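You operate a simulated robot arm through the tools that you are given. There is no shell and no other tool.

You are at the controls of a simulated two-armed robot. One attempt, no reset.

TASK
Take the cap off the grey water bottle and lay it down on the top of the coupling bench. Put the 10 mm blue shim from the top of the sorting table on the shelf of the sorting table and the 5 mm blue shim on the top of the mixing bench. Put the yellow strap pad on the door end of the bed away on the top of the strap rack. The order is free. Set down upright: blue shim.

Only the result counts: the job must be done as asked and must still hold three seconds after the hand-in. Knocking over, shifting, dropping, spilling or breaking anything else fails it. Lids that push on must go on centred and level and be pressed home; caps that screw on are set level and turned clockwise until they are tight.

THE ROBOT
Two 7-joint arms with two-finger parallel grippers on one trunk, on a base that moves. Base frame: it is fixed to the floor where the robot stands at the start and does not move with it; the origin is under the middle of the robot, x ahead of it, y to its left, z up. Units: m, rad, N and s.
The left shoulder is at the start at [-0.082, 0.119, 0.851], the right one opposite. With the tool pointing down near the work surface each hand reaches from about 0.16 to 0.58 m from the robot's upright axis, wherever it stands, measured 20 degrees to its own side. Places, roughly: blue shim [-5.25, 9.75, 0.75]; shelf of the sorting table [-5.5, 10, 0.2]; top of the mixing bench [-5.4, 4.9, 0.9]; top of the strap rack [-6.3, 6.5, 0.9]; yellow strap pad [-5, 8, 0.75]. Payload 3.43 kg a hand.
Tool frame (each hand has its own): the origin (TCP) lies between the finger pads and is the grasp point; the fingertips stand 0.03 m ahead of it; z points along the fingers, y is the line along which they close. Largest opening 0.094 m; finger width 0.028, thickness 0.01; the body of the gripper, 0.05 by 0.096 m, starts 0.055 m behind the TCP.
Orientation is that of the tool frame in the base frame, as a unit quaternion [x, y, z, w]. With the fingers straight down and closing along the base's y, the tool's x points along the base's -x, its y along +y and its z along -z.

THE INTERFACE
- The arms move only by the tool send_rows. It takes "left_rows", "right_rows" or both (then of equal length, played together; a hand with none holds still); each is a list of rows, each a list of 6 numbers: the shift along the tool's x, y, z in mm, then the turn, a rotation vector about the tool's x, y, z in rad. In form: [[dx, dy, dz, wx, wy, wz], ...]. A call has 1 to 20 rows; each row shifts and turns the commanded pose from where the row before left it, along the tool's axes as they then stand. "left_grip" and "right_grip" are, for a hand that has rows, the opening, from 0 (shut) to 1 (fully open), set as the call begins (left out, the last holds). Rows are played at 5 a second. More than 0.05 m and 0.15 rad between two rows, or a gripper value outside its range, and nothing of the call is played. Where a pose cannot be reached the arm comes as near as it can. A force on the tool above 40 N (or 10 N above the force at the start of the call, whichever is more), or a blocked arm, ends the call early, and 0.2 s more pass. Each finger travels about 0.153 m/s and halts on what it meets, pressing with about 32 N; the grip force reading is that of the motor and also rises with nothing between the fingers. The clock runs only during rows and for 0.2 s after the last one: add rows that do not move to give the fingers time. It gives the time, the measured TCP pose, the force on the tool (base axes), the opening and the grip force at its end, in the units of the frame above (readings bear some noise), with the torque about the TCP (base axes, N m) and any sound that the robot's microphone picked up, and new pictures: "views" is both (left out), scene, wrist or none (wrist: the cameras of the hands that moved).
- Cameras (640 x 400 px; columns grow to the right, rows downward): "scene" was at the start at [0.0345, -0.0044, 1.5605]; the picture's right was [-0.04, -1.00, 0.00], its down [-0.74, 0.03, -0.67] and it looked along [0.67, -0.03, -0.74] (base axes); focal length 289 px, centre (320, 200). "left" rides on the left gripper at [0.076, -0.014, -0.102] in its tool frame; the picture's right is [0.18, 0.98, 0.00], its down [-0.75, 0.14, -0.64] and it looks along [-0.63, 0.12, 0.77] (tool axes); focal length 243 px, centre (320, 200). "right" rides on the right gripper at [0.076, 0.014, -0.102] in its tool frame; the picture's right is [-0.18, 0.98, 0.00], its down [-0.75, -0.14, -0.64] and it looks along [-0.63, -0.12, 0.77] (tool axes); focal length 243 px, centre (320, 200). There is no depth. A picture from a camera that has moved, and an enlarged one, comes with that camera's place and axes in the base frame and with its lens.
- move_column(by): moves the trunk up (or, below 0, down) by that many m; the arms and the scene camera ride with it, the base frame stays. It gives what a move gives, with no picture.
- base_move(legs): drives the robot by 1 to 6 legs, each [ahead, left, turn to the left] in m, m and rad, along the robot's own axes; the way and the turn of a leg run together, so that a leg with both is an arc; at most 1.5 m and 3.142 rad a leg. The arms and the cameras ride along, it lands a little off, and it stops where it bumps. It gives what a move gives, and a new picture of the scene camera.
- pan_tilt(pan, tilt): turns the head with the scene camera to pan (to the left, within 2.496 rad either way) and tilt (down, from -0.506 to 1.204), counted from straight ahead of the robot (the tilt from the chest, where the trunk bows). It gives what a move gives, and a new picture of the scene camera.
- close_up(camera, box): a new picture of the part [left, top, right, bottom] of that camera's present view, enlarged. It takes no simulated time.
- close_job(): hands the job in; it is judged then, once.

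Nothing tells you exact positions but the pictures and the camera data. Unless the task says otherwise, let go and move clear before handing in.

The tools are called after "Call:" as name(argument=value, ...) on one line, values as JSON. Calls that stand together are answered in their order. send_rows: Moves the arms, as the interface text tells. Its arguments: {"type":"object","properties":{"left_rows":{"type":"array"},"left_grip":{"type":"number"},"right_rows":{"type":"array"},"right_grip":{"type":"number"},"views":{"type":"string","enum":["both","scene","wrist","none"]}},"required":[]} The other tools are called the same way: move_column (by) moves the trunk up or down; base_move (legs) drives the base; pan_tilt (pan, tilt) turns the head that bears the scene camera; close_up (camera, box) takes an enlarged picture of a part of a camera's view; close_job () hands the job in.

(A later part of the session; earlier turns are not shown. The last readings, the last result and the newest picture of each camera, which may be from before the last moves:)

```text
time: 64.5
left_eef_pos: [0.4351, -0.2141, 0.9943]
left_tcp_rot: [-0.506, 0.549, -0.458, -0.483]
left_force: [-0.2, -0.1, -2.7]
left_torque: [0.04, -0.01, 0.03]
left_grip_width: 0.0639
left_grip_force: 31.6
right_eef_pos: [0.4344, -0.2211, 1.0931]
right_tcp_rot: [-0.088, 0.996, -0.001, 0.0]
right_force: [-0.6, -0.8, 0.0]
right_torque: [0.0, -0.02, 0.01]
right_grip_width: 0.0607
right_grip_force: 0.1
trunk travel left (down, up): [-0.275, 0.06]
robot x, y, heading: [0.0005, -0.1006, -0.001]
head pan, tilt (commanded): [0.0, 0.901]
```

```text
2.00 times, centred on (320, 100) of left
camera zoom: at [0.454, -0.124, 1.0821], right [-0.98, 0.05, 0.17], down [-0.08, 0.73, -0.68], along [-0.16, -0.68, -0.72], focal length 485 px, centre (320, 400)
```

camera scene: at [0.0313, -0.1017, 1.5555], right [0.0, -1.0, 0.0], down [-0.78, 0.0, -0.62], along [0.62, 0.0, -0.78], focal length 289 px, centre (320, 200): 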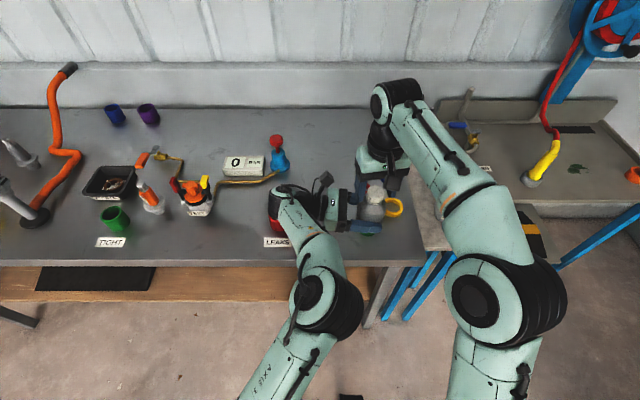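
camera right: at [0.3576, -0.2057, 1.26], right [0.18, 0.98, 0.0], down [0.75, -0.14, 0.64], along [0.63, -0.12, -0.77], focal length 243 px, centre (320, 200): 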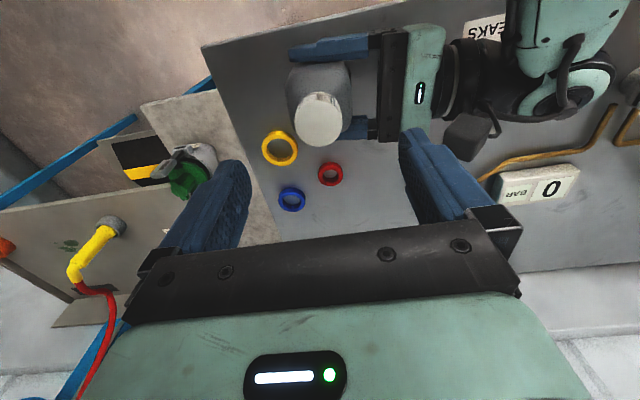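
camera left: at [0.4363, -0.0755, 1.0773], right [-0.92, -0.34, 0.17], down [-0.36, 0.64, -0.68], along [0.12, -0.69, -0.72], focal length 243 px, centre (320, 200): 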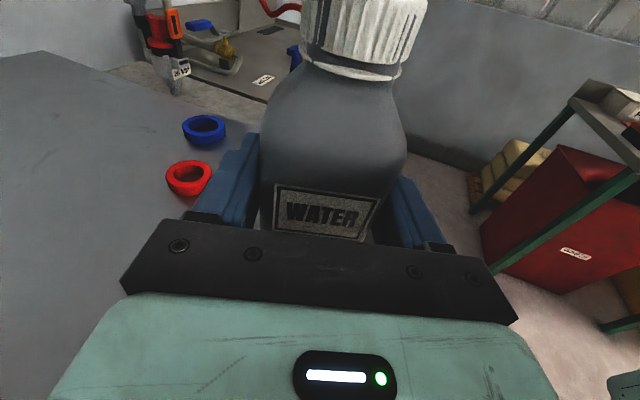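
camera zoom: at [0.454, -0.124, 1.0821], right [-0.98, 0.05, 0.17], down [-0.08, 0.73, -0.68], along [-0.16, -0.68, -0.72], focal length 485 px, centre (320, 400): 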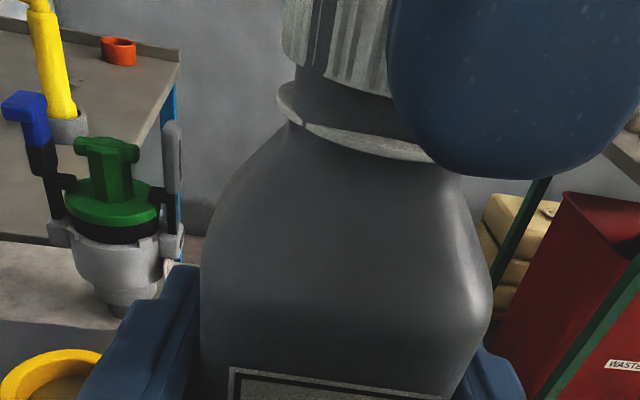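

Call:
send_rows(right_rows=[[0, 0, 0, 0, 0, 0], [0, 0, 0, 0, 0, 0], [0, -0.05, -0.09, 0, 0, -0.12], [0, -0.05, -0.09, 0, 0, -0.12], [0, -0.05, -0.09, 0, 0, -0.12], [0, -0.05, -0.09, 0, 0, -0.12], [0, -0.05, -0.09, 0, 0, -0.12], [0, -0.05, -0.09, 0, 0, -0.12], [0, -0.05, -0.09, 0, 0, -0.12], [0, -0.05, -0.09, 0, 0, -0.12], [0, 0, 0, 0, 0, 0]], right_grip=0.2, views="none")

```text
time: 66.9
left_eef_pos: [0.4351, -0.2158, 0.9945]
left_tcp_rot: [-0.506, 0.549, -0.457, -0.484]
left_force: [-0.3, 0.1, -3.0]
left_torque: [0.0, 0.0, -0.04]
left_grip_width: 0.0642
left_grip_force: 32.4
right_eef_pos: [0.434, -0.2221, 1.0937]
right_tcp_rot: [-0.54, 0.842, 0.0, -0.001]
right_force: [0.2, -0.2, 0.2]
right_torque: [-0.01, 0.0, 0.03]
right_grip_width: 0.0338
right_grip_force: 31.8
trunk travel left (down, up): [-0.275, 0.06]
robot x, y, heading: [0.0028, -0.1009, 0.003]
head pan, tilt (commanded): [0.0, 0.901]
```

All forces have dropped to zero, so the cap may be free. I'll lift gently to test.

Call:
send_rows(right_rows=[[0, 0, -1, 0, 0, 0], [0, 0, -2, 0, 0, 0], [0, 0, -3, 0, 0, 0], [0, 0, 0, 0, 0, 0]], views="none")

Call:
close_up(camera="left", box=[160, 0, 480, 200])

Call:
close_up(camera="right", box=[160, 60, 480, 260])

```text
time: 67.9
left_eef_pos: [0.4343, -0.2159, 0.9963]
left_tcp_rot: [-0.506, 0.549, -0.457, -0.483]
left_force: [1.0, 0.1, -3.0]
left_torque: [0.0, 0.0, -0.01]
left_grip_width: 0.0641
left_grip_force: 32.0
right_eef_pos: [0.4341, -0.2206, 1.0989]
right_tcp_rot: [-0.539, 0.842, 0.0, -0.001]
right_force: [-0.1, -0.1, -1.1]
right_torque: [0.01, 0.0, 0.03]
right_grip_width: 0.0335
right_grip_force: 32.4
trunk travel left (down, up): [-0.275, 0.06]
robot x, y, heading: [-0.0023, -0.0985, -0.001]
head pan, tilt (commanded): [0.0, 0.901]
```

```text
2.00 times, centred on (320, 100) of left
camera zoom: at [0.454, -0.124, 1.0821], right [-0.98, 0.05, 0.17], down [-0.08, 0.73, -0.68], along [-0.16, -0.68, -0.72], focal length 485 px, centre (320, 400)
```

zoom: 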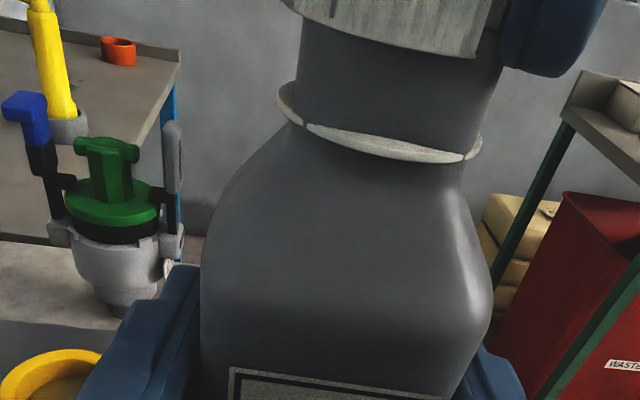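

```text
2.00 times, centred on (320, 160) of right
camera zoom: at [0.3897, -0.284, 1.2022], right [-0.81, 0.58, 0.0], down [0.44, 0.63, 0.64], along [0.37, 0.52, -0.77], focal length 485 px, centre (320, 280)
```

zoom: 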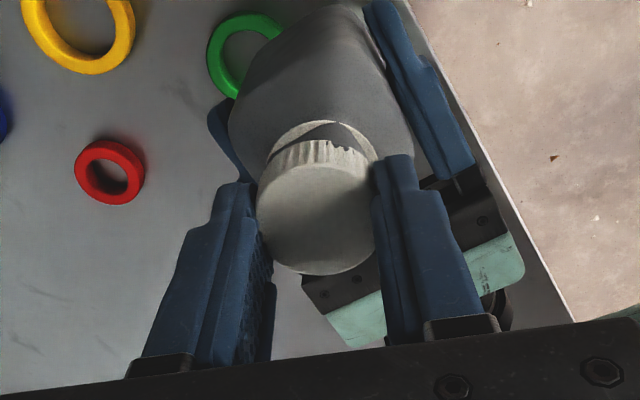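

The cap is off the neck. I'll lift it clear and carry it right toward a free spot near the bench's right front corner at about [0.43, -0.33].

Call:
send_rows(right_rows=[[0, 0, -10, 0, 0, 0], [0, 0, -15, 0, 0, 0], [0, 0, -15, 0, 0, 0], [10, -4.2, 0, 0, 0, 0], [20, -8.5, 0, 0, 0, 0], [20, -8.5, 0, 0, 0, 0], [20, -8.5, 0, 0, 0, 0], [20, -8.5, 0, 0, 0, 0], [11, -4.2, 0, 0, 0, 0], [0, 0, 0, 0, 0, 0]], views="both")

```text
time: 70.1
left_eef_pos: [0.4355, -0.2159, 0.9948]
left_tcp_rot: [-0.506, 0.549, -0.457, -0.484]
left_force: [0.2, 0.4, -3.1]
left_torque: [0.02, -0.07, 0.02]
left_grip_width: 0.0642
left_grip_force: 31.9
right_eef_pos: [0.4287, -0.3314, 1.1396]
right_tcp_rot: [-0.539, 0.842, 0.0, 0.0]
right_force: [-0.1, 1.2, -0.7]
right_torque: [-0.01, 0.03, 0.01]
right_grip_width: 0.0335
right_grip_force: 32.3
trunk travel left (down, up): [-0.275, 0.06]
robot x, y, heading: [0.0004, -0.1013, -0.004]
head pan, tilt (commanded): [0.0, 0.901]
camera scene: at [0.0314, -0.1016, 1.5555], right [0.0, -1.0, 0.0], down [-0.78, 0.0, -0.62], along [0.62, 0.0, -0.78], focal length 289 px, centre (320, 200)
camera right: at [0.3849, -0.3942, 1.2429], right [-0.81, 0.58, 0.0], down [0.44, 0.63, 0.64], along [0.37, 0.52, -0.77], focal length 243 px, centre (320, 200)
```

scene: 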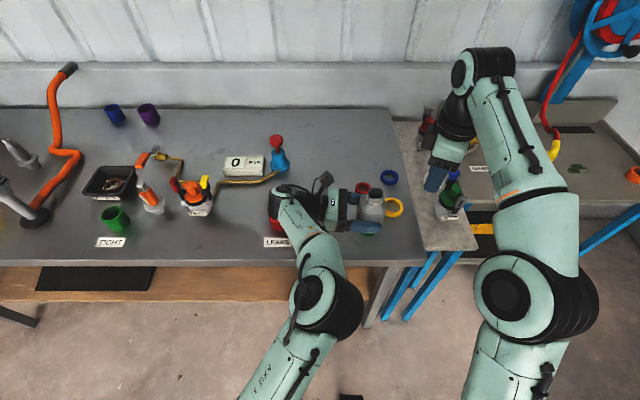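
right: 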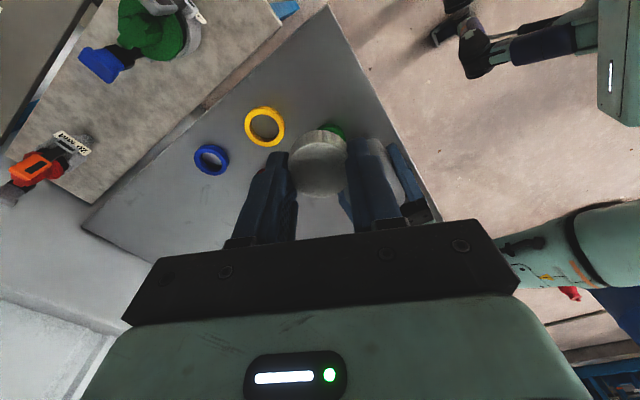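

The landing spot is clear, about 5–6 cm from both bench edges. I'll lower the cap toward the bench.

Call:
send_rows(right_rows=[[0, 0, 20, 0, 0, 0], [0, 0, 30, 0, 0, 0], [0, 0, 30, 0, 0, 0], [0, 0, 30, 0, 0, 0], [0, 0, 30, 0, 0, 0], [0, 0, 30, 0, 0, 0], [0, 0, 25, 0, 0, 0], [0, 0, 15, 0, 0, 0], [0, 0, 0, 0, 0, 0]], views="both")

Call:
close_up(camera="scene", box=[340, 150, 500, 250])

```text
time: 72.1
left_eef_pos: [0.4342, -0.2147, 0.9948]
left_tcp_rot: [-0.506, 0.549, -0.458, -0.484]
left_force: [-0.8, -0.4, -2.9]
left_torque: [-0.02, 0.03, 0.0]
left_grip_width: 0.0641
left_grip_force: 32.2
right_eef_pos: [0.4319, -0.3308, 0.9282]
right_tcp_rot: [-0.538, 0.843, -0.001, 0.0]
right_force: [0.2, 0.2, -0.3]
right_torque: [-0.01, 0.01, 0.03]
right_grip_width: 0.0332
right_grip_force: 31.6
trunk travel left (down, up): [-0.275, 0.06]
robot x, y, heading: [0.0005, -0.1016, 0.003]
head pan, tilt (commanded): [0.0, 0.901]
camera scene: at [0.0313, -0.1016, 1.5555], right [0.0, -1.0, 0.0], down [-0.78, 0.0, -0.62], along [0.62, 0.0, -0.78], focal length 289 px, centre (320, 200)
camera right: at [0.3863, -0.3941, 1.0321], right [-0.81, 0.58, 0.0], down [0.44, 0.63, 0.64], along [0.37, 0.52, -0.77], focal length 243 px, centre (320, 200)
```

scene: 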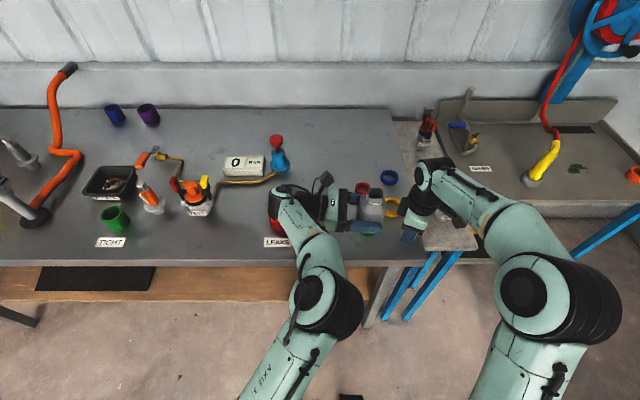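
right: 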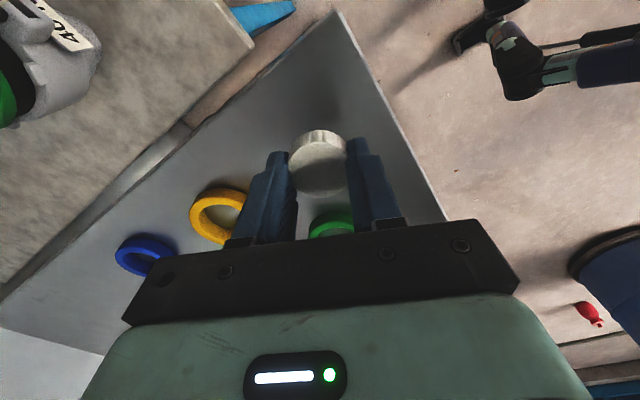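

```text
4.00 times, centred on (420, 200) of scene
camera zoom: at [0.0313, -0.1016, 1.5555], right [0.0, -1.0, 0.0], down [-0.78, 0.0, -0.62], along [0.62, 0.0, -0.78], focal length 1156 px, centre (-80, 200)
```

zoom: 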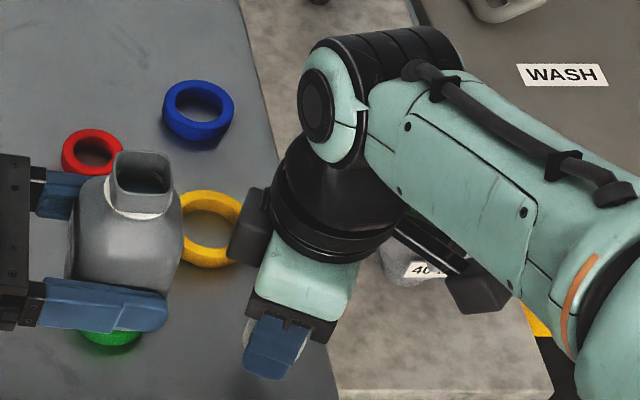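

Call:
send_rows(right_rows=[[0, 0, 5, 0, 0, 0], [0, 0, 5, 0, 0, 0], [0, 0, 5, 0, 0, 0], [0, 0, 5, 0, 0, 0], [0, 0, 0, 0, 0, 0]], views="none")

Call:
close_up(camera="right", box=[200, 60, 440, 210])

```text
time: 73.3
left_eef_pos: [0.4341, -0.216, 0.9944]
left_tcp_rot: [-0.506, 0.549, -0.457, -0.483]
left_force: [-0.2, -0.2, -2.8]
left_torque: [0.02, -0.01, 0.02]
left_grip_width: 0.0641
left_grip_force: 32.8
right_eef_pos: [0.4296, -0.3315, 0.9091]
right_tcp_rot: [-0.539, 0.842, -0.002, -0.001]
right_force: [0.3, -0.8, 0.4]
right_torque: [0.04, -0.02, -0.01]
right_grip_width: 0.0335
right_grip_force: 32.4
trunk travel left (down, up): [-0.275, 0.06]
robot x, y, heading: [0.0024, -0.1024, 0.003]
head pan, tilt (commanded): [0.0, 0.901]
```

```text
2.67 times, centred on (320, 135) of right
camera zoom: at [0.3855, -0.3937, 1.0123], right [-0.81, 0.58, 0.0], down [0.44, 0.63, 0.64], along [0.37, 0.52, -0.77], focal length 647 px, centre (320, 373)
```

zoom: 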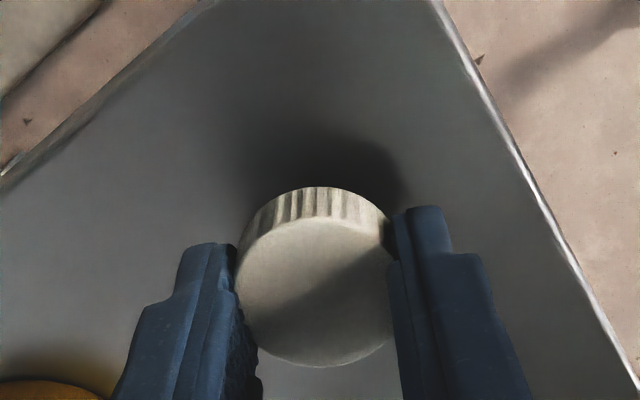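

Call:
send_rows(right_rows=[[0, 0, 2, 0, 0, 0], [0, 0, 2, 0, 0, 0], [0, 0, 2, 0, 0, 0], [0, 0, 2, 0, 0, 0], [0, 0, 0, 0, 0, 0]], views="none")

Call:
close_up(camera="right", box=[200, 60, 440, 210])

```text
time: 74.5
left_eef_pos: [0.4343, -0.2151, 0.9953]
left_tcp_rot: [-0.506, 0.549, -0.457, -0.484]
left_force: [1.3, -0.4, -2.8]
left_torque: [0.02, 0.0, 0.03]
left_grip_width: 0.0644
left_grip_force: 31.7
right_eef_pos: [0.4319, -0.3314, 0.902]
right_tcp_rot: [-0.538, 0.843, 0.0, -0.001]
right_force: [0.2, -0.2, 0.1]
right_torque: [0.03, 0.02, -0.02]
right_grip_width: 0.0334
right_grip_force: 32.0
trunk travel left (down, up): [-0.275, 0.06]
robot x, y, heading: [0.0026, -0.1028, -0.001]
head pan, tilt (commanded): [0.0, 0.901]
```

```text
2.67 times, centred on (320, 135) of right
camera zoom: at [0.386, -0.3942, 1.0044], right [-0.81, 0.58, 0.0], down [0.44, 0.63, 0.64], along [0.37, 0.52, -0.77], focal length 647 px, centre (320, 373)
```

zoom: 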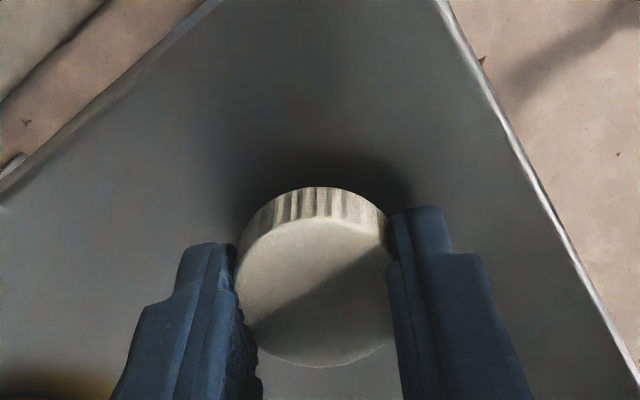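

Call:
send_rows(right_rows=[[0, 0, 1.5, 0, 0, 0], [0, 0, 1.5, 0, 0, 0], [0, 0, 1.5, 0, 0, 0], [0, 0, 0, 0, 0, 0]], views="none")

Call:
send_rows(right_rows=[[0, 0, 1.2, 0, 0, 0], [0, 0, 1.2, 0, 0, 0], [0, 0, 0, 0, 0, 0]], views="none")

```text
time: 75.5
left_eef_pos: [0.4337, -0.2159, 0.994]
left_tcp_rot: [-0.506, 0.548, -0.458, -0.483]
left_force: [-0.2, 0.3, -2.3]
left_torque: [0.0, -0.02, -0.02]
left_grip_width: 0.0644
left_grip_force: 32.0
right_eef_pos: [0.4305, -0.3307, 0.8972]
right_tcp_rot: [-0.539, 0.842, 0.0, -0.001]
right_force: [-0.3, 1.1, 0.4]
right_torque: [-0.02, 0.05, -0.02]
right_grip_width: 0.0334
right_grip_force: 32.3
trunk travel left (down, up): [-0.275, 0.06]
robot x, y, heading: [0.0005, -0.0987, -0.001]
head pan, tilt (commanded): [0.0, 0.901]
```

```text
time: 76.3
left_eef_pos: [0.4345, -0.215, 0.9955]
left_tcp_rot: [-0.506, 0.549, -0.458, -0.484]
left_force: [-0.1, -0.4, -2.7]
left_torque: [0.0, -0.03, 0.03]
left_grip_width: 0.0638
left_grip_force: 32.1
right_eef_pos: [0.4304, -0.3321, 0.8945]
right_tcp_rot: [-0.539, 0.842, 0.0, -0.001]
right_force: [0.6, 0.7, -0.5]
right_torque: [-0.02, 0.0, 0.03]
right_grip_width: 0.0336
right_grip_force: 31.9
trunk travel left (down, up): [-0.275, 0.06]
robot x, y, heading: [0.0017, -0.098, -0.003]
head pan, tilt (commanded): [0.0, 0.901]
```

Call:
send_rows(right_rows=[[0, 0, 1.2, 0, 0, 0], [0, 0, 1.2, 0, 0, 0], [0, 0, 0, 0, 0, 0]], views="none")

Call:
send_rows(right_rows=[[0, 0, 1.2, 0, 0, 0], [0, 0, 1.2, 0, 0, 0], [0, 0, 0, 0, 0, 0]], views="none")

Call:
close_up(camera="right", box=[200, 60, 440, 210])

```text
time: 77.1
left_eef_pos: [0.4351, -0.2162, 0.9953]
left_tcp_rot: [-0.506, 0.548, -0.458, -0.484]
left_force: [0.3, 0.1, -2.9]
left_torque: [-0.01, 0.01, 0.0]
left_grip_width: 0.0642
left_grip_force: 32.1
right_eef_pos: [0.4315, -0.3318, 0.8912]
right_tcp_rot: [-0.539, 0.842, -0.001, -0.001]
right_force: [0.1, -0.1, 0.1]
right_torque: [-0.02, 0.0, 0.01]
right_grip_width: 0.0332
right_grip_force: 32.1
trunk travel left (down, up): [-0.275, 0.06]
robot x, y, heading: [-0.0027, -0.1001, 0.001]
head pan, tilt (commanded): [0.0, 0.901]
```

```text
time: 77.9
left_eef_pos: [0.4351, -0.2153, 0.9958]
left_tcp_rot: [-0.506, 0.549, -0.457, -0.484]
left_force: [-0.3, -0.5, -3.4]
left_torque: [0.02, 0.02, 0.05]
left_grip_width: 0.0644
left_grip_force: 32.8
right_eef_pos: [0.4309, -0.3313, 0.8903]
right_tcp_rot: [-0.539, 0.842, -0.001, -0.001]
right_force: [-0.1, 0.0, 0.9]
right_torque: [0.02, -0.01, 0.02]
right_grip_width: 0.0335
right_grip_force: 32.2
trunk travel left (down, up): [-0.275, 0.06]
robot x, y, heading: [0.0022, -0.1018, 0.002]
head pan, tilt (commanded): [0.0, 0.901]
```

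```text
2.67 times, centred on (320, 135) of right
camera zoom: at [0.386, -0.3938, 0.9934], right [-0.81, 0.58, 0.0], down [0.44, 0.63, 0.64], along [0.37, 0.52, -0.77], focal length 647 px, centre (320, 373)
```

zoom: 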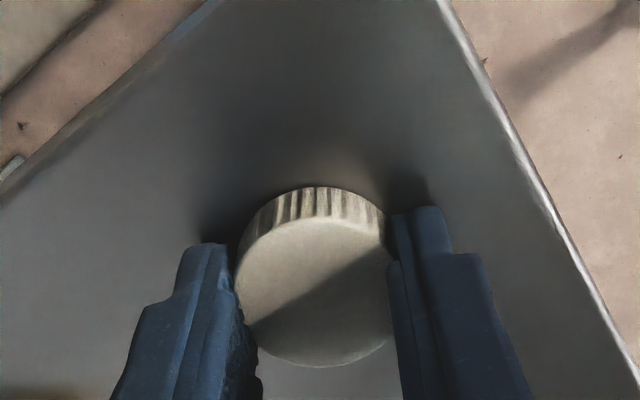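

Call:
send_rows(right_rows=[[0, 0, 1.2, 0, 0, 0], [0, 0, 0, 0, 0, 0]], views="none")

Call:
send_rows(right_rows=[[0, 0, 1.2, 0, 0, 0], [0, 0, 0, 0, 0, 0]], views="none")

Call:
close_up(camera="right", box=[200, 60, 440, 210])

```text
time: 78.5
left_eef_pos: [0.4343, -0.2144, 0.9954]
left_tcp_rot: [-0.506, 0.549, -0.458, -0.483]
left_force: [0.3, -0.2, -2.6]
left_torque: [0.0, 0.04, 0.0]
left_grip_width: 0.0639
left_grip_force: 31.8
right_eef_pos: [0.4312, -0.3304, 0.8908]
right_tcp_rot: [-0.539, 0.842, -0.002, 0.001]
right_force: [-0.6, -1.8, 11.8]
right_torque: [0.12, 0.22, 0.1]
right_grip_width: 0.0336
right_grip_force: 31.9
trunk travel left (down, up): [-0.275, 0.06]
robot x, y, heading: [0.0008, -0.0995, 0.005]
head pan, tilt (commanded): [0.0, 0.901]
```

```text
time: 79.1
left_eef_pos: [0.4344, -0.2157, 0.9971]
left_tcp_rot: [-0.506, 0.55, -0.457, -0.483]
left_force: [-1.3, 0.4, -3.0]
left_torque: [0.02, -0.04, -0.04]
left_grip_width: 0.0642
left_grip_force: 32.1
right_eef_pos: [0.4312, -0.3323, 0.8901]
right_tcp_rot: [-0.539, 0.842, -0.002, 0.001]
right_force: [-0.4, -2.4, 27.6]
right_torque: [0.11, 0.63, 0.05]
right_grip_width: 0.0334
right_grip_force: 32.3
trunk travel left (down, up): [-0.275, 0.06]
robot x, y, heading: [-0.0012, -0.0992, 0.002]
head pan, tilt (commanded): [0.0, 0.901]
```

```text
2.67 times, centred on (320, 135) of right
camera zoom: at [0.3853, -0.3937, 0.9932], right [-0.81, 0.58, -0.01], down [0.44, 0.63, 0.64], along [0.38, 0.52, -0.77], focal length 647 px, centre (320, 373)
```

zoom: 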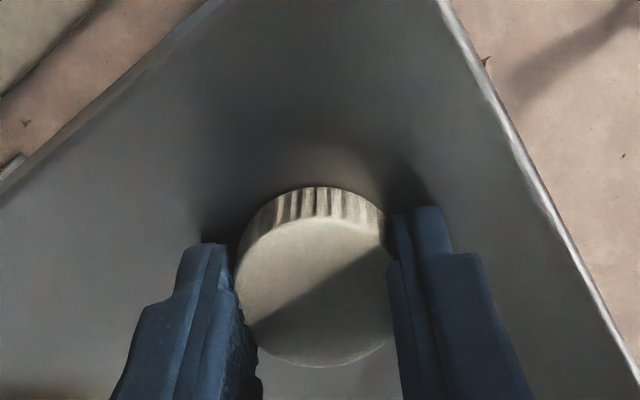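

Contact with the bench at fingertip height 0.860, so the bench top is at z ≈ 0.860 and the cap is down. I'll relieve slightly, open, and rise away.

Call:
send_rows(right_rows=[[0, 0, -1.6, 0, 0, 0], [0, 0, 0, 0, 0, 0]], views="none")

Call:
send_rows(right_rows=[[0, 0, 0, 0, 0, 0], [0, 0, 0, 0, 0, 0], [0, 0, 0, 0, 0, 0]], right_grip=0.7, views="none")

Call:
close_up(camera="right", box=[200, 60, 440, 210])

```text
time: 79.7
left_eef_pos: [0.4343, -0.2165, 0.9955]
left_tcp_rot: [-0.505, 0.55, -0.457, -0.484]
left_force: [0.6, -0.3, -3.7]
left_torque: [0.05, 0.04, -0.02]
left_grip_width: 0.0645
left_grip_force: 31.8
right_eef_pos: [0.431, -0.3305, 0.8899]
right_tcp_rot: [-0.539, 0.842, -0.001, 0.001]
right_force: [3.3, -1.5, 21.0]
right_torque: [0.21, 0.24, 0.0]
right_grip_width: 0.0336
right_grip_force: 32.2
trunk travel left (down, up): [-0.275, 0.06]
robot x, y, heading: [-0.0008, -0.1039, -0.001]
head pan, tilt (commanded): [0.0, 0.901]
```

```text
time: 80.5
left_eef_pos: [0.4353, -0.2159, 0.9949]
left_tcp_rot: [-0.507, 0.549, -0.457, -0.483]
left_force: [-0.7, -0.4, -3.6]
left_torque: [0.01, -0.06, -0.02]
left_grip_width: 0.0642
left_grip_force: 31.7
right_eef_pos: [0.4326, -0.3326, 0.8897]
right_tcp_rot: [-0.539, 0.843, -0.002, 0.001]
right_force: [12.6, -7.2, 19.9]
right_torque: [0.18, 0.17, -0.09]
right_grip_width: 0.0575
right_grip_force: 0.0
trunk travel left (down, up): [-0.275, 0.06]
robot x, y, heading: [0.0017, -0.1038, 0.003]
head pan, tilt (commanded): [0.0, 0.901]
```

```text
2.67 times, centred on (320, 135) of right
camera zoom: at [0.3865, -0.3947, 0.9933], right [-0.81, 0.58, 0.0], down [0.44, 0.63, 0.64], along [0.37, 0.52, -0.77], focal length 647 px, centre (320, 373)
```

zoom: 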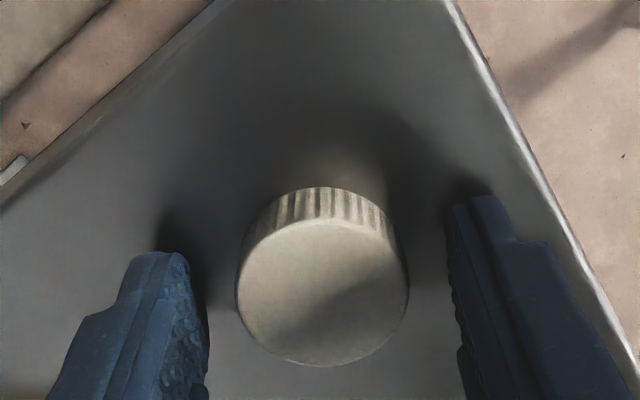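

The cap stands flat on the bench. I'll raise the right hand straight up and move it well away to the right.

Call:
send_rows(right_rows=[[0, 0, -3, 0, 0, 0], [0, 0, -5, 0, 0, 0], [0, 0, -15, 0, 0, 0], [0, 0, -30, 0, 0, 0], [0, 0, -40, 0, 0, 0], [0, 0, -40, 0, 0, 0], [0, 0, -40, 0, 0, 0], [0, 0, -40, 0, 0, 0], [0, 0, -40, 0, 0, 0], [0, 0, 0, 0, 0, 0]], views="both")

Call:
close_up(camera="scene", box=[300, 150, 460, 250])

```text
time: 82.7
left_eef_pos: [0.4351, -0.2164, 0.9958]
left_tcp_rot: [-0.507, 0.549, -0.458, -0.482]
left_force: [1.0, -1.0, -2.7]
left_torque: [0.0, 0.01, 0.02]
left_grip_width: 0.0643
left_grip_force: 31.8
right_eef_pos: [0.4302, -0.3292, 1.1451]
right_tcp_rot: [-0.539, 0.842, -0.001, -0.001]
right_force: [0.2, -0.8, -0.2]
right_torque: [0.0, 0.0, 0.0]
right_grip_width: 0.0661
right_grip_force: 0.1
trunk travel left (down, up): [-0.275, 0.06]
robot x, y, heading: [0.0013, -0.097, -0.0]
head pan, tilt (commanded): [0.0, 0.901]
camera scene: at [0.0311, -0.1019, 1.5554], right [0.0, -1.0, 0.0], down [-0.78, 0.0, -0.62], along [0.62, 0.0, -0.78], focal length 289 px, centre (320, 200)
camera right: at [0.3858, -0.3925, 1.2472], right [-0.81, 0.58, 0.0], down [0.44, 0.63, 0.64], along [0.37, 0.52, -0.77], focal length 243 px, centre (320, 200)
```

scene: 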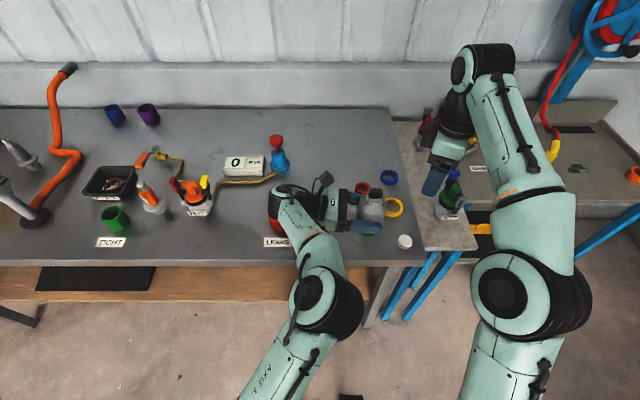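
right: 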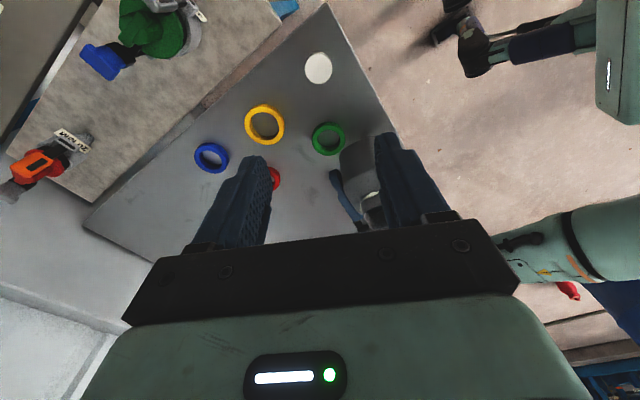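

```text
4.00 times, centred on (380, 200) of scene
camera zoom: at [0.0311, -0.1019, 1.5554], right [0.0, -1.0, 0.0], down [-0.78, 0.0, -0.62], along [0.62, 0.0, -0.78], focal length 1156 px, centre (80, 200)
```

zoom: 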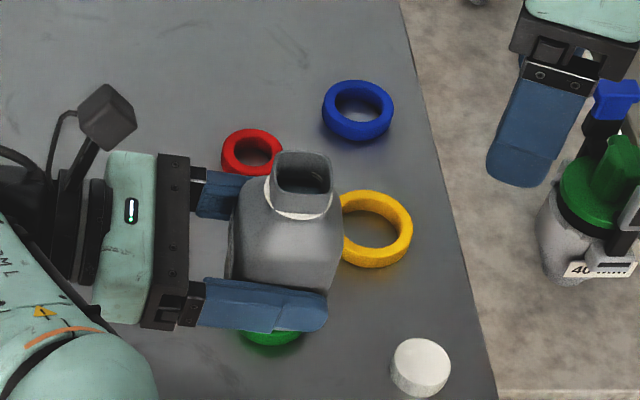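

The cap is standing on the bench and the bottle's neck is open. Next I'll clear the right arm and carry the open bottle slowly back along the known path to its original spot.

Call:
send_rows(right_rows=[[26.5, 9.8, 0, 0, 0, 0], [26.5, 9.8, 0, 0, 0, 0], [26.5, 9.8, 0, 0, 0, 0], [26.5, 9.8, 0, 0, 0, 0], [0, 0, 0, 0, 0, 0], [0, 0, 0, 0, 0, 0], [0, 0, 0, 0, 0, 0], [0, 0, 0, 0, 0, 0], [0, 0, 0, 0, 0, 0], [0, 0, 0, 0, 0, 0], [0, 0, 0, 0, 0, 0], [0, 0, 0, 0, 0, 0], [0, 0, 0, 0, 0, 0], [0, 0, 0, 0, 0, 0], [0, 0, 0, 0, 0, 0], [0, 0, 0, 0, 0, 0], [0, 0, 0, 0, 0, 0], [0, 0, 0, 0, 0, 0], [0, 0, 0, 0, 0, 0]], left_rows=[[-1.2, -3, -5.7, 0.05, -0.0005, -0.0058], [-1.2, -3, -5.7, 0.05, -0.0005, -0.0058], [-1.2, -3, -5.7, 0.05, -0.0005, -0.0058], [-1.2, -3, -5.7, 0.05, -0.0005, -0.0058], [-1.2, -3, -5.7, 0.05, -0.0005, -0.0058], [-1.2, -3, -5.7, 0.05, -0.0005, -0.0058], [-1.2, -3, -5.7, 0.05, -0.0005, -0.0058], [-1.2, -3, -5.7, 0.05, -0.0005, -0.0058], [2.4, -3.6, -5.4, 0, 0, 0], [2.4, -3.6, -5.4, 0, 0, 0], [2.4, -3.6, -5.4, 0, 0, 0], [2.4, -3.6, -5.4, 0, 0, 0], [2.4, -3.6, -5.4, 0, 0, 0], [2.4, -3.6, -5.4, 0, 0, 0], [2.4, -3.6, -5.4, 0, 0, 0], [2.4, -3.6, -5.4, 0, 0, 0], [2.4, -3.6, -5.4, 0, 0, 0], [2.4, -3.6, -5.4, 0, 0, 0], [0, 0, 0, 0, 0, 0]], views="scene")

```text
time: 86.7
left_eef_pos: [0.47, -0.1064, 1.0216]
left_tcp_rot: [0.605, -0.437, 0.545, 0.382]
left_force: [0.1, -0.2, -3.5]
left_torque: [-0.01, 0.02, -0.01]
left_grip_width: 0.0641
left_grip_force: 31.3
right_eef_pos: [0.3513, -0.41, 1.1427]
right_tcp_rot: [-0.539, 0.842, 0.0, -0.001]
right_force: [0.1, -1.0, 0.2]
right_torque: [0.04, -0.03, 0.0]
right_grip_width: 0.0655
right_grip_force: 0.1
trunk travel left (down, up): [-0.275, 0.06]
robot x, y, heading: [-0.0019, -0.1025, -0.002]
head pan, tilt (commanded): [0.0, 0.901]
camera scene: at [0.0313, -0.1017, 1.5555], right [0.0, -1.0, 0.0], down [-0.78, 0.0, -0.62], along [0.62, 0.0, -0.78], focal length 289 px, centre (320, 200)
```

scene: 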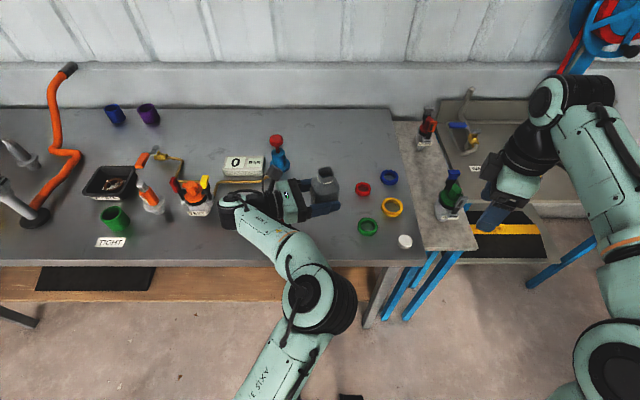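

Call:
send_rows(left_rows=[[0, -2.6, -0.4, 0.05, -0.0005, -0.0058], [0, -2.6, -0.4, 0.05, -0.0005, -0.0058], [0, -2.6, -0.4, 0.05, -0.0005, -0.0058], [0, -2.6, -0.4, 0.05, -0.0005, -0.0058], [0, -2.6, -0.4, 0.05, -0.0005, -0.0058], [0, -2.6, -0.4, 0.05, -0.0005, -0.0058], [0, -2.6, -0.4, 0.05, -0.0005, -0.0058], [0, -2.6, -0.4, 0.05, -0.0005, -0.0058], [0, -2.6, -0.4, 0.05, -0.0005, -0.0058], [0, -2.6, -0.4, 0.05, -0.0005, -0.0058], [0, -2.6, -0.4, 0.05, -0.0005, -0.0058], [0, 0, 0, 0.05, -0.0005, -0.0058], [0, 0, 0, 0.05, -0.0005, -0.0058], [0, 0, 0, 0.05, -0.0005, -0.0058], [0, 0, 0, 0.05, -0.0005, -0.0058], [0, 0, 0, 0.05, -0.0005, -0.0058], [0, 0, 0, 0.05, -0.0005, -0.0058], [0, 0, 0, 0.05, -0.0005, -0.0058], [0, 0, 0, 0, 0, 0]], views="both")

```text
time: 90.7
left_eef_pos: [0.4908, -0.0885, 1.0225]
left_tcp_rot: [0.735, -0.127, 0.658, 0.106]
left_force: [-0.9, 0.3, -3.5]
left_torque: [0.0, 0.0, 0.0]
left_grip_width: 0.0642
left_grip_force: 32.2
right_eef_pos: [0.352, -0.4113, 1.1429]
right_tcp_rot: [-0.539, 0.842, -0.001, -0.001]
right_force: [-0.1, -0.6, 0.5]
right_torque: [0.0, 0.0, 0.01]
right_grip_width: 0.0662
right_grip_force: 0.1
trunk travel left (down, up): [-0.275, 0.06]
robot x, y, heading: [0.0006, -0.1031, -0.002]
head pan, tilt (commanded): [0.0, 0.901]
camera scene: at [0.0315, -0.1015, 1.5555], right [0.0, -1.0, 0.0], down [-0.78, 0.0, -0.62], along [0.62, 0.0, -0.78], focal length 289 px, centre (320, 200)
camera left: at [0.407, -0.0453, 1.109], right [-0.3, -0.94, 0.17], down [-0.73, 0.11, -0.68], along [0.62, -0.33, -0.71], focal length 243 px, centre (320, 200)
```

scene: 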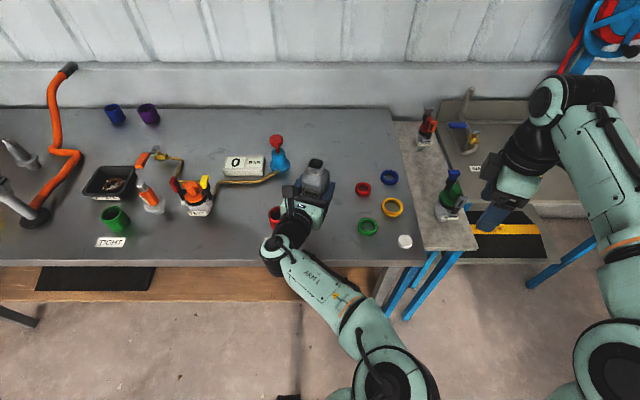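
left: 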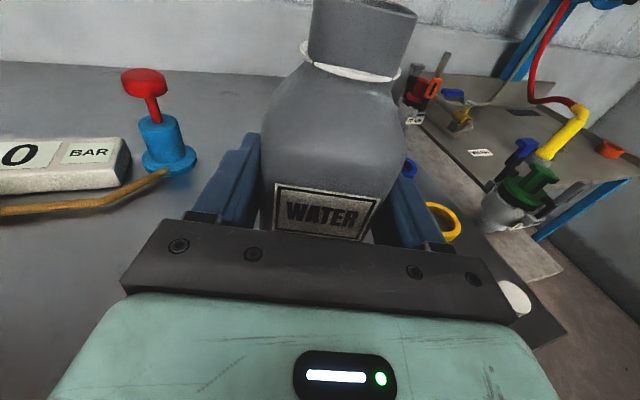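

The bottle is nearly back over its spot. I'll finish the yaw, shift right to its original place, and lower to just above the bench.

Call:
send_rows(left_rows=[[0, 0, 0, 0.0466, -0.0005, -0.0054], [0, 0, 0, 0.0466, -0.0005, -0.0054], [0, 0, 0, 0.0466, -0.0005, -0.0054], [-0.15, 6.4, -1.35, 0, 0, 0], [-0.15, 6.4, -1.35, 0, 0, 0], [-0.15, 6.4, -1.35, 0, 0, 0], [-0.15, 6.4, -1.35, 0, 0, 0], [-0.15, 6.4, -1.35, 0, 0, 0], [-0.15, 6.4, -1.35, 0, 0, 0], [0, 0, 0, 0, 0, 0], [-11.4, 0, 1.3, 0, 0, 0], [-11.4, 0, 1.3, 0, 0, 0], [-11.4, 0, 1.3, 0, 0, 0], [-11.4, 0, 1.3, 0, 0, 0], [-11.4, 0, 1.3, 0, 0, 0], [-11.4, 0, 1.3, 0, 0, 0], [-11.4, 0, 1.3, 0, 0, 0], [-11.4, 0, 1.3, 0, 0, 0], [0, 0, 0, 0, 0, 0]], views="scene")

Call:
close_up(camera="scene", box=[240, 150, 440, 275])

```text
time: 94.7
left_eef_pos: [0.4759, -0.1223, 0.9309]
left_tcp_rot: [0.742, -0.076, 0.664, 0.061]
left_force: [-0.1, 0.0, -2.7]
left_torque: [0.01, 0.01, -0.06]
left_grip_width: 0.0643
left_grip_force: 31.7
right_eef_pos: [0.3516, -0.4109, 1.1426]
right_tcp_rot: [-0.539, 0.842, 0.0, -0.001]
right_force: [-0.2, 0.0, -0.1]
right_torque: [0.0, 0.0, -0.01]
right_grip_width: 0.0657
right_grip_force: 0.1
trunk travel left (down, up): [-0.275, 0.06]
robot x, y, heading: [-0.0012, -0.1027, 0.004]
head pan, tilt (commanded): [0.0, 0.901]
camera scene: at [0.0313, -0.1017, 1.5555], right [0.0, -1.0, 0.0], down [-0.78, 0.0, -0.62], along [0.62, 0.0, -0.78], focal length 289 px, centre (320, 200)
```

scene: 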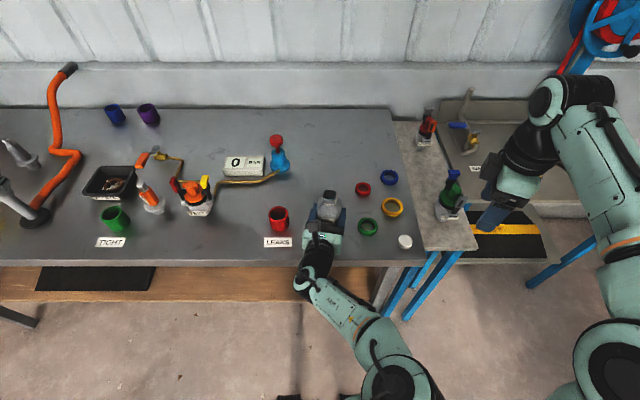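

```text
3.20 times, centred on (340, 212) of scene
camera zoom: at [0.0313, -0.1017, 1.5555], right [0.0, -1.0, 0.0], down [-0.78, 0.0, -0.62], along [0.62, 0.0, -0.78], focal length 925 px, centre (256, 160)
```

zoom: 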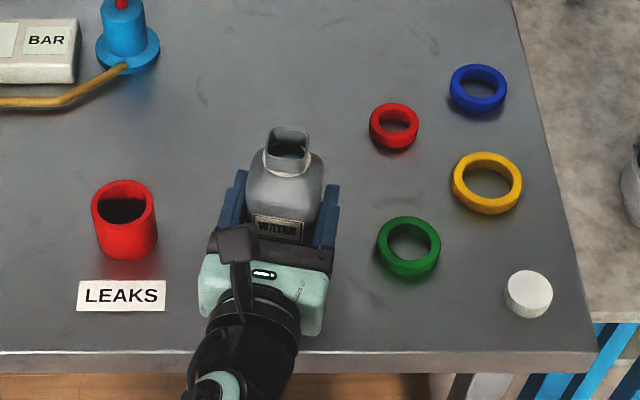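

Call:
send_rows(left_rows=[[-6, 0.8, 0.7, 0, 0.003, 0], [-6, 0.7, 0.7, 0, 0.003, 0], [-6, 0, 0.7, 0, 0, 0], [-3, 0, 0.3, 0, 0, 0], [0, 0, 0, 0, 0, 0]], views="none")

Call:
send_rows(left_rows=[[-1.5, 0, 0.2, 0, 0, 0], [-1, 0, 0.1, 0, 0, 0], [0, 0, 0, 0, 0, 0]], views="none")

```text
time: 95.9
left_eef_pos: [0.4759, -0.1254, 0.91]
left_tcp_rot: [0.74, -0.076, 0.666, 0.061]
left_force: [0.2, 0.1, -3.8]
left_torque: [0.04, -0.01, 0.01]
left_grip_width: 0.0641
left_grip_force: 32.0
right_eef_pos: [0.3517, -0.4113, 1.1435]
right_tcp_rot: [-0.539, 0.842, -0.001, -0.001]
right_force: [-0.8, -0.1, -0.3]
right_torque: [0.04, -0.01, 0.0]
right_grip_width: 0.0657
right_grip_force: 0.1
trunk travel left (down, up): [-0.275, 0.06]
robot x, y, heading: [-0.0009, -0.0988, 0.001]
head pan, tilt (commanded): [0.0, 0.901]
```

```text
time: 96.7
left_eef_pos: [0.4751, -0.1249, 0.9089]
left_tcp_rot: [0.74, -0.076, 0.666, 0.061]
left_force: [-1.0, -0.4, -2.9]
left_torque: [-0.01, 0.01, 0.01]
left_grip_width: 0.0641
left_grip_force: 31.7
right_eef_pos: [0.3513, -0.41, 1.1426]
right_tcp_rot: [-0.539, 0.843, 0.0, 0.0]
right_force: [0.0, 0.5, 0.1]
right_torque: [0.0, 0.0, -0.02]
right_grip_width: 0.0658
right_grip_force: 0.1
trunk travel left (down, up): [-0.275, 0.06]
robot x, y, heading: [-0.0017, -0.1005, -0.004]
head pan, tilt (commanded): [0.0, 0.901]
```

Call:
send_rows(left_rows=[[-1, 0, 0.1, 0, 0, 0], [-1, 0, 0.1, 0, 0, 0], [0, 0, 0, 0, 0, 0]], views="none")

Call:
send_rows(left_rows=[[-1, 0, 0.1, 0, 0, 0], [0, 0, 0, 0, 0, 0]], views="none")

Call:
send_rows(left_rows=[[-1, 0, 0.1, 0, 0, 0], [0, 0, 0, 0, 0, 0]], views="none")

```text
time: 97.5
left_eef_pos: [0.4765, -0.1245, 0.9046]
left_tcp_rot: [0.739, -0.076, 0.666, 0.061]
left_force: [-1.3, -0.3, -1.9]
left_torque: [0.01, 0.01, 0.0]
left_grip_width: 0.0642
left_grip_force: 32.6
right_eef_pos: [0.3518, -0.4108, 1.1437]
right_tcp_rot: [-0.538, 0.843, -0.001, -0.001]
right_force: [0.9, 0.5, 0.3]
right_torque: [0.0, -0.01, 0.02]
right_grip_width: 0.0658
right_grip_force: 0.1
trunk travel left (down, up): [-0.275, 0.06]
robot x, y, heading: [-0.0004, -0.103, 0.003]
head pan, tilt (commanded): [0.0, 0.901]
```

```text
time: 98.1
left_eef_pos: [0.4756, -0.1246, 0.9033]
left_tcp_rot: [0.74, -0.076, 0.666, 0.061]
left_force: [-0.4, -0.4, -3.6]
left_torque: [0.03, 0.01, 0.01]
left_grip_width: 0.0639
left_grip_force: 32.2
right_eef_pos: [0.3505, -0.4106, 1.1424]
right_tcp_rot: [-0.539, 0.842, -0.001, -0.001]
right_force: [0.3, 0.4, -0.8]
right_torque: [-0.02, -0.03, -0.02]
right_grip_width: 0.0658
right_grip_force: 0.0
trunk travel left (down, up): [-0.275, 0.06]
robot x, y, heading: [-0.0006, -0.1018, 0.006]
head pan, tilt (commanded): [0.0, 0.901]
```

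```text
time: 98.7
left_eef_pos: [0.4762, -0.1252, 0.9032]
left_tcp_rot: [0.74, -0.076, 0.666, 0.061]
left_force: [0.6, 0.5, -3.5]
left_torque: [-0.01, 0.01, 0.01]
left_grip_width: 0.0639
left_grip_force: 32.4
right_eef_pos: [0.3507, -0.4096, 1.1437]
right_tcp_rot: [-0.539, 0.842, 0.0, -0.001]
right_force: [-0.2, -1.2, 0.0]
right_torque: [-0.04, -0.04, 0.01]
right_grip_width: 0.0655
right_grip_force: 0.0
trunk travel left (down, up): [-0.275, 0.06]
robot x, y, heading: [0.0039, -0.0978, 0.001]
head pan, tilt (commanded): [0.0, 0.901]
```

Call:
send_rows(left_rows=[[-1, 0, 0.1, 0, 0, 0], [-0.7, 0, 0.1, 0, 0, 0], [0, 0, 0, 0, 0, 0]], views="none")

Call:
send_rows(left_rows=[[-0.8, 0, 0.1, 0, 0, 0], [0, 0, 0, 0, 0, 0]], views="none")

Call:
close_up(camera="left", box=[0, 0, 640, 400])

```text
time: 99.5
left_eef_pos: [0.4756, -0.1245, 0.9005]
left_tcp_rot: [0.74, -0.075, 0.666, 0.06]
left_force: [-0.6, -0.2, -3.8]
left_torque: [-0.02, 0.02, 0.01]
left_grip_width: 0.064
left_grip_force: 31.7
right_eef_pos: [0.3509, -0.4106, 1.1423]
right_tcp_rot: [-0.539, 0.842, 0.0, 0.0]
right_force: [-0.5, -0.8, 0.0]
right_torque: [0.01, 0.01, 0.0]
right_grip_width: 0.0659
right_grip_force: 0.1
trunk travel left (down, up): [-0.275, 0.06]
robot x, y, heading: [0.0052, -0.1011, 0.005]
head pan, tilt (commanded): [0.0, 0.901]
```

```text
time: 100.1
left_eef_pos: [0.4762, -0.1249, 0.9019]
left_tcp_rot: [0.74, -0.074, 0.666, 0.06]
left_force: [-0.7, 0.1, -0.9]
left_torque: [-0.04, -0.03, 0.0]
left_grip_width: 0.0644
left_grip_force: 32.3
right_eef_pos: [0.3501, -0.4101, 1.1434]
right_tcp_rot: [-0.539, 0.842, -0.001, 0.0]
right_force: [-0.3, -0.4, -0.2]
right_torque: [0.0, -0.02, -0.01]
right_grip_width: 0.0659
right_grip_force: 0.1
trunk travel left (down, up): [-0.275, 0.06]
robot x, y, heading: [-0.0048, -0.1005, 0.002]
head pan, tilt (commanded): [0.0, 0.901]
```

```text
1.00 times, centred on (320, 200) of left (not enlarged: the box is as wide or as high as the picture)
camera zoom: at [0.3862, -0.0941, 0.9869], right [-0.17, -0.97, 0.17], down [-0.73, 0.01, -0.68], along [0.66, -0.24, -0.71], focal length 243 px, centre (320, 200)
```

zoom: 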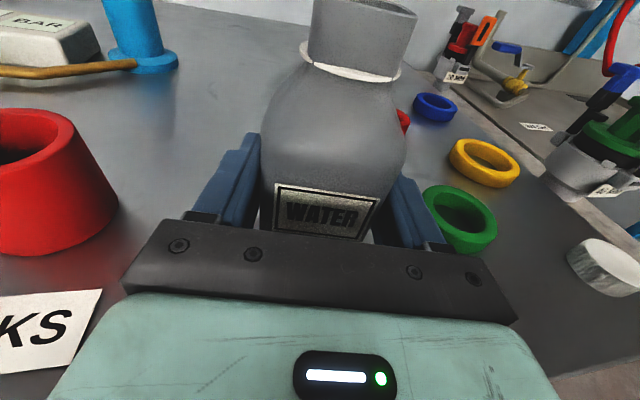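

The weight has gone onto the bench: the hand's load dropped from 3.5 to 0.9 N. I'll go another half millimetre and then release gently.

Call:
send_rows(left_rows=[[-0.5, 0, 0, 0, 0, 0], [0, 0, 0, 0, 0, 0]], views="none")

Call:
send_rows(left_rows=[[0, 0, 0, 0, 0, 0], [0, 0, 0, 0, 0, 0]], left_grip=0.72, views="none")

Call:
send_rows(left_rows=[[0, 0, 0, 0, 0, 0], [0, 0, 0, 0, 0, 0], [0, 0, 0, 0, 0, 0]], left_grip=1.0, views="both")

```text
time: 100.7
left_eef_pos: [0.4757, -0.1252, 0.9012]
left_tcp_rot: [0.739, -0.075, 0.666, 0.061]
left_force: [1.0, 1.1, 4.2]
left_torque: [-0.21, -0.25, 0.1]
left_grip_width: 0.0639
left_grip_force: 32.1
right_eef_pos: [0.3508, -0.411, 1.1437]
right_tcp_rot: [-0.539, 0.842, -0.001, 0.0]
right_force: [0.4, -0.8, -0.1]
right_torque: [-0.02, 0.01, -0.01]
right_grip_width: 0.0657
right_grip_force: 0.1
trunk travel left (down, up): [-0.275, 0.06]
robot x, y, heading: [0.003, -0.104, 0.005]
head pan, tilt (commanded): [0.0, 0.901]
```

```text
time: 101.3
left_eef_pos: [0.4768, -0.1255, 0.9004]
left_tcp_rot: [0.74, -0.077, 0.665, 0.061]
left_force: [0.0, 0.2, 0.5]
left_torque: [-0.01, -0.02, 0.02]
left_grip_width: 0.0676
left_grip_force: 0.1
right_eef_pos: [0.3509, -0.4114, 1.143]
right_tcp_rot: [-0.539, 0.842, 0.0, 0.0]
right_force: [0.0, 0.2, 0.2]
right_torque: [0.02, 0.0, 0.0]
right_grip_width: 0.0659
right_grip_force: 0.1
trunk travel left (down, up): [-0.275, 0.06]
robot x, y, heading: [0.0024, -0.1007, -0.002]
head pan, tilt (commanded): [0.0, 0.901]
```

```text
time: 102.1
left_eef_pos: [0.4749, -0.1262, 0.9002]
left_tcp_rot: [0.74, -0.076, 0.666, 0.061]
left_force: [-0.1, 0.1, 0.0]
left_torque: [0.02, 0.0, -0.02]
left_grip_width: 0.0939
left_grip_force: 0.1
right_eef_pos: [0.3504, -0.4103, 1.1422]
right_tcp_rot: [-0.538, 0.843, 0.0, -0.001]
right_force: [0.3, 0.1, -0.3]
right_torque: [0.04, 0.01, 0.04]
right_grip_width: 0.0658
right_grip_force: 0.0
trunk travel left (down, up): [-0.275, 0.06]
robot x, y, heading: [0.0024, -0.102, 0.002]
head pan, tilt (commanded): [0.0, 0.901]
camera scene: at [0.0311, -0.1016, 1.5555], right [0.0, -1.0, 0.0], down [-0.78, 0.0, -0.62], along [0.62, 0.0, -0.78], focal length 289 px, centre (320, 200)
camera left: at [0.3861, -0.0944, 0.9858], right [-0.17, -0.97, 0.17], down [-0.73, 0.01, -0.68], along [0.66, -0.24, -0.71], focal length 243 px, centre (320, 200)
```

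scene: 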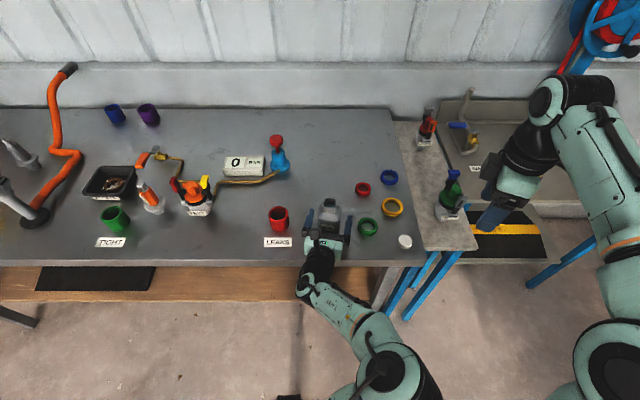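
left: 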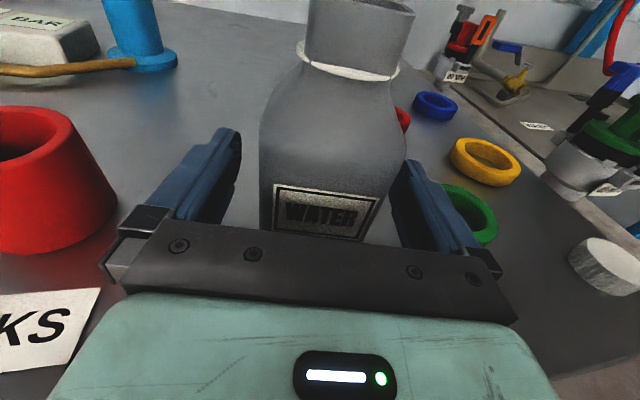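

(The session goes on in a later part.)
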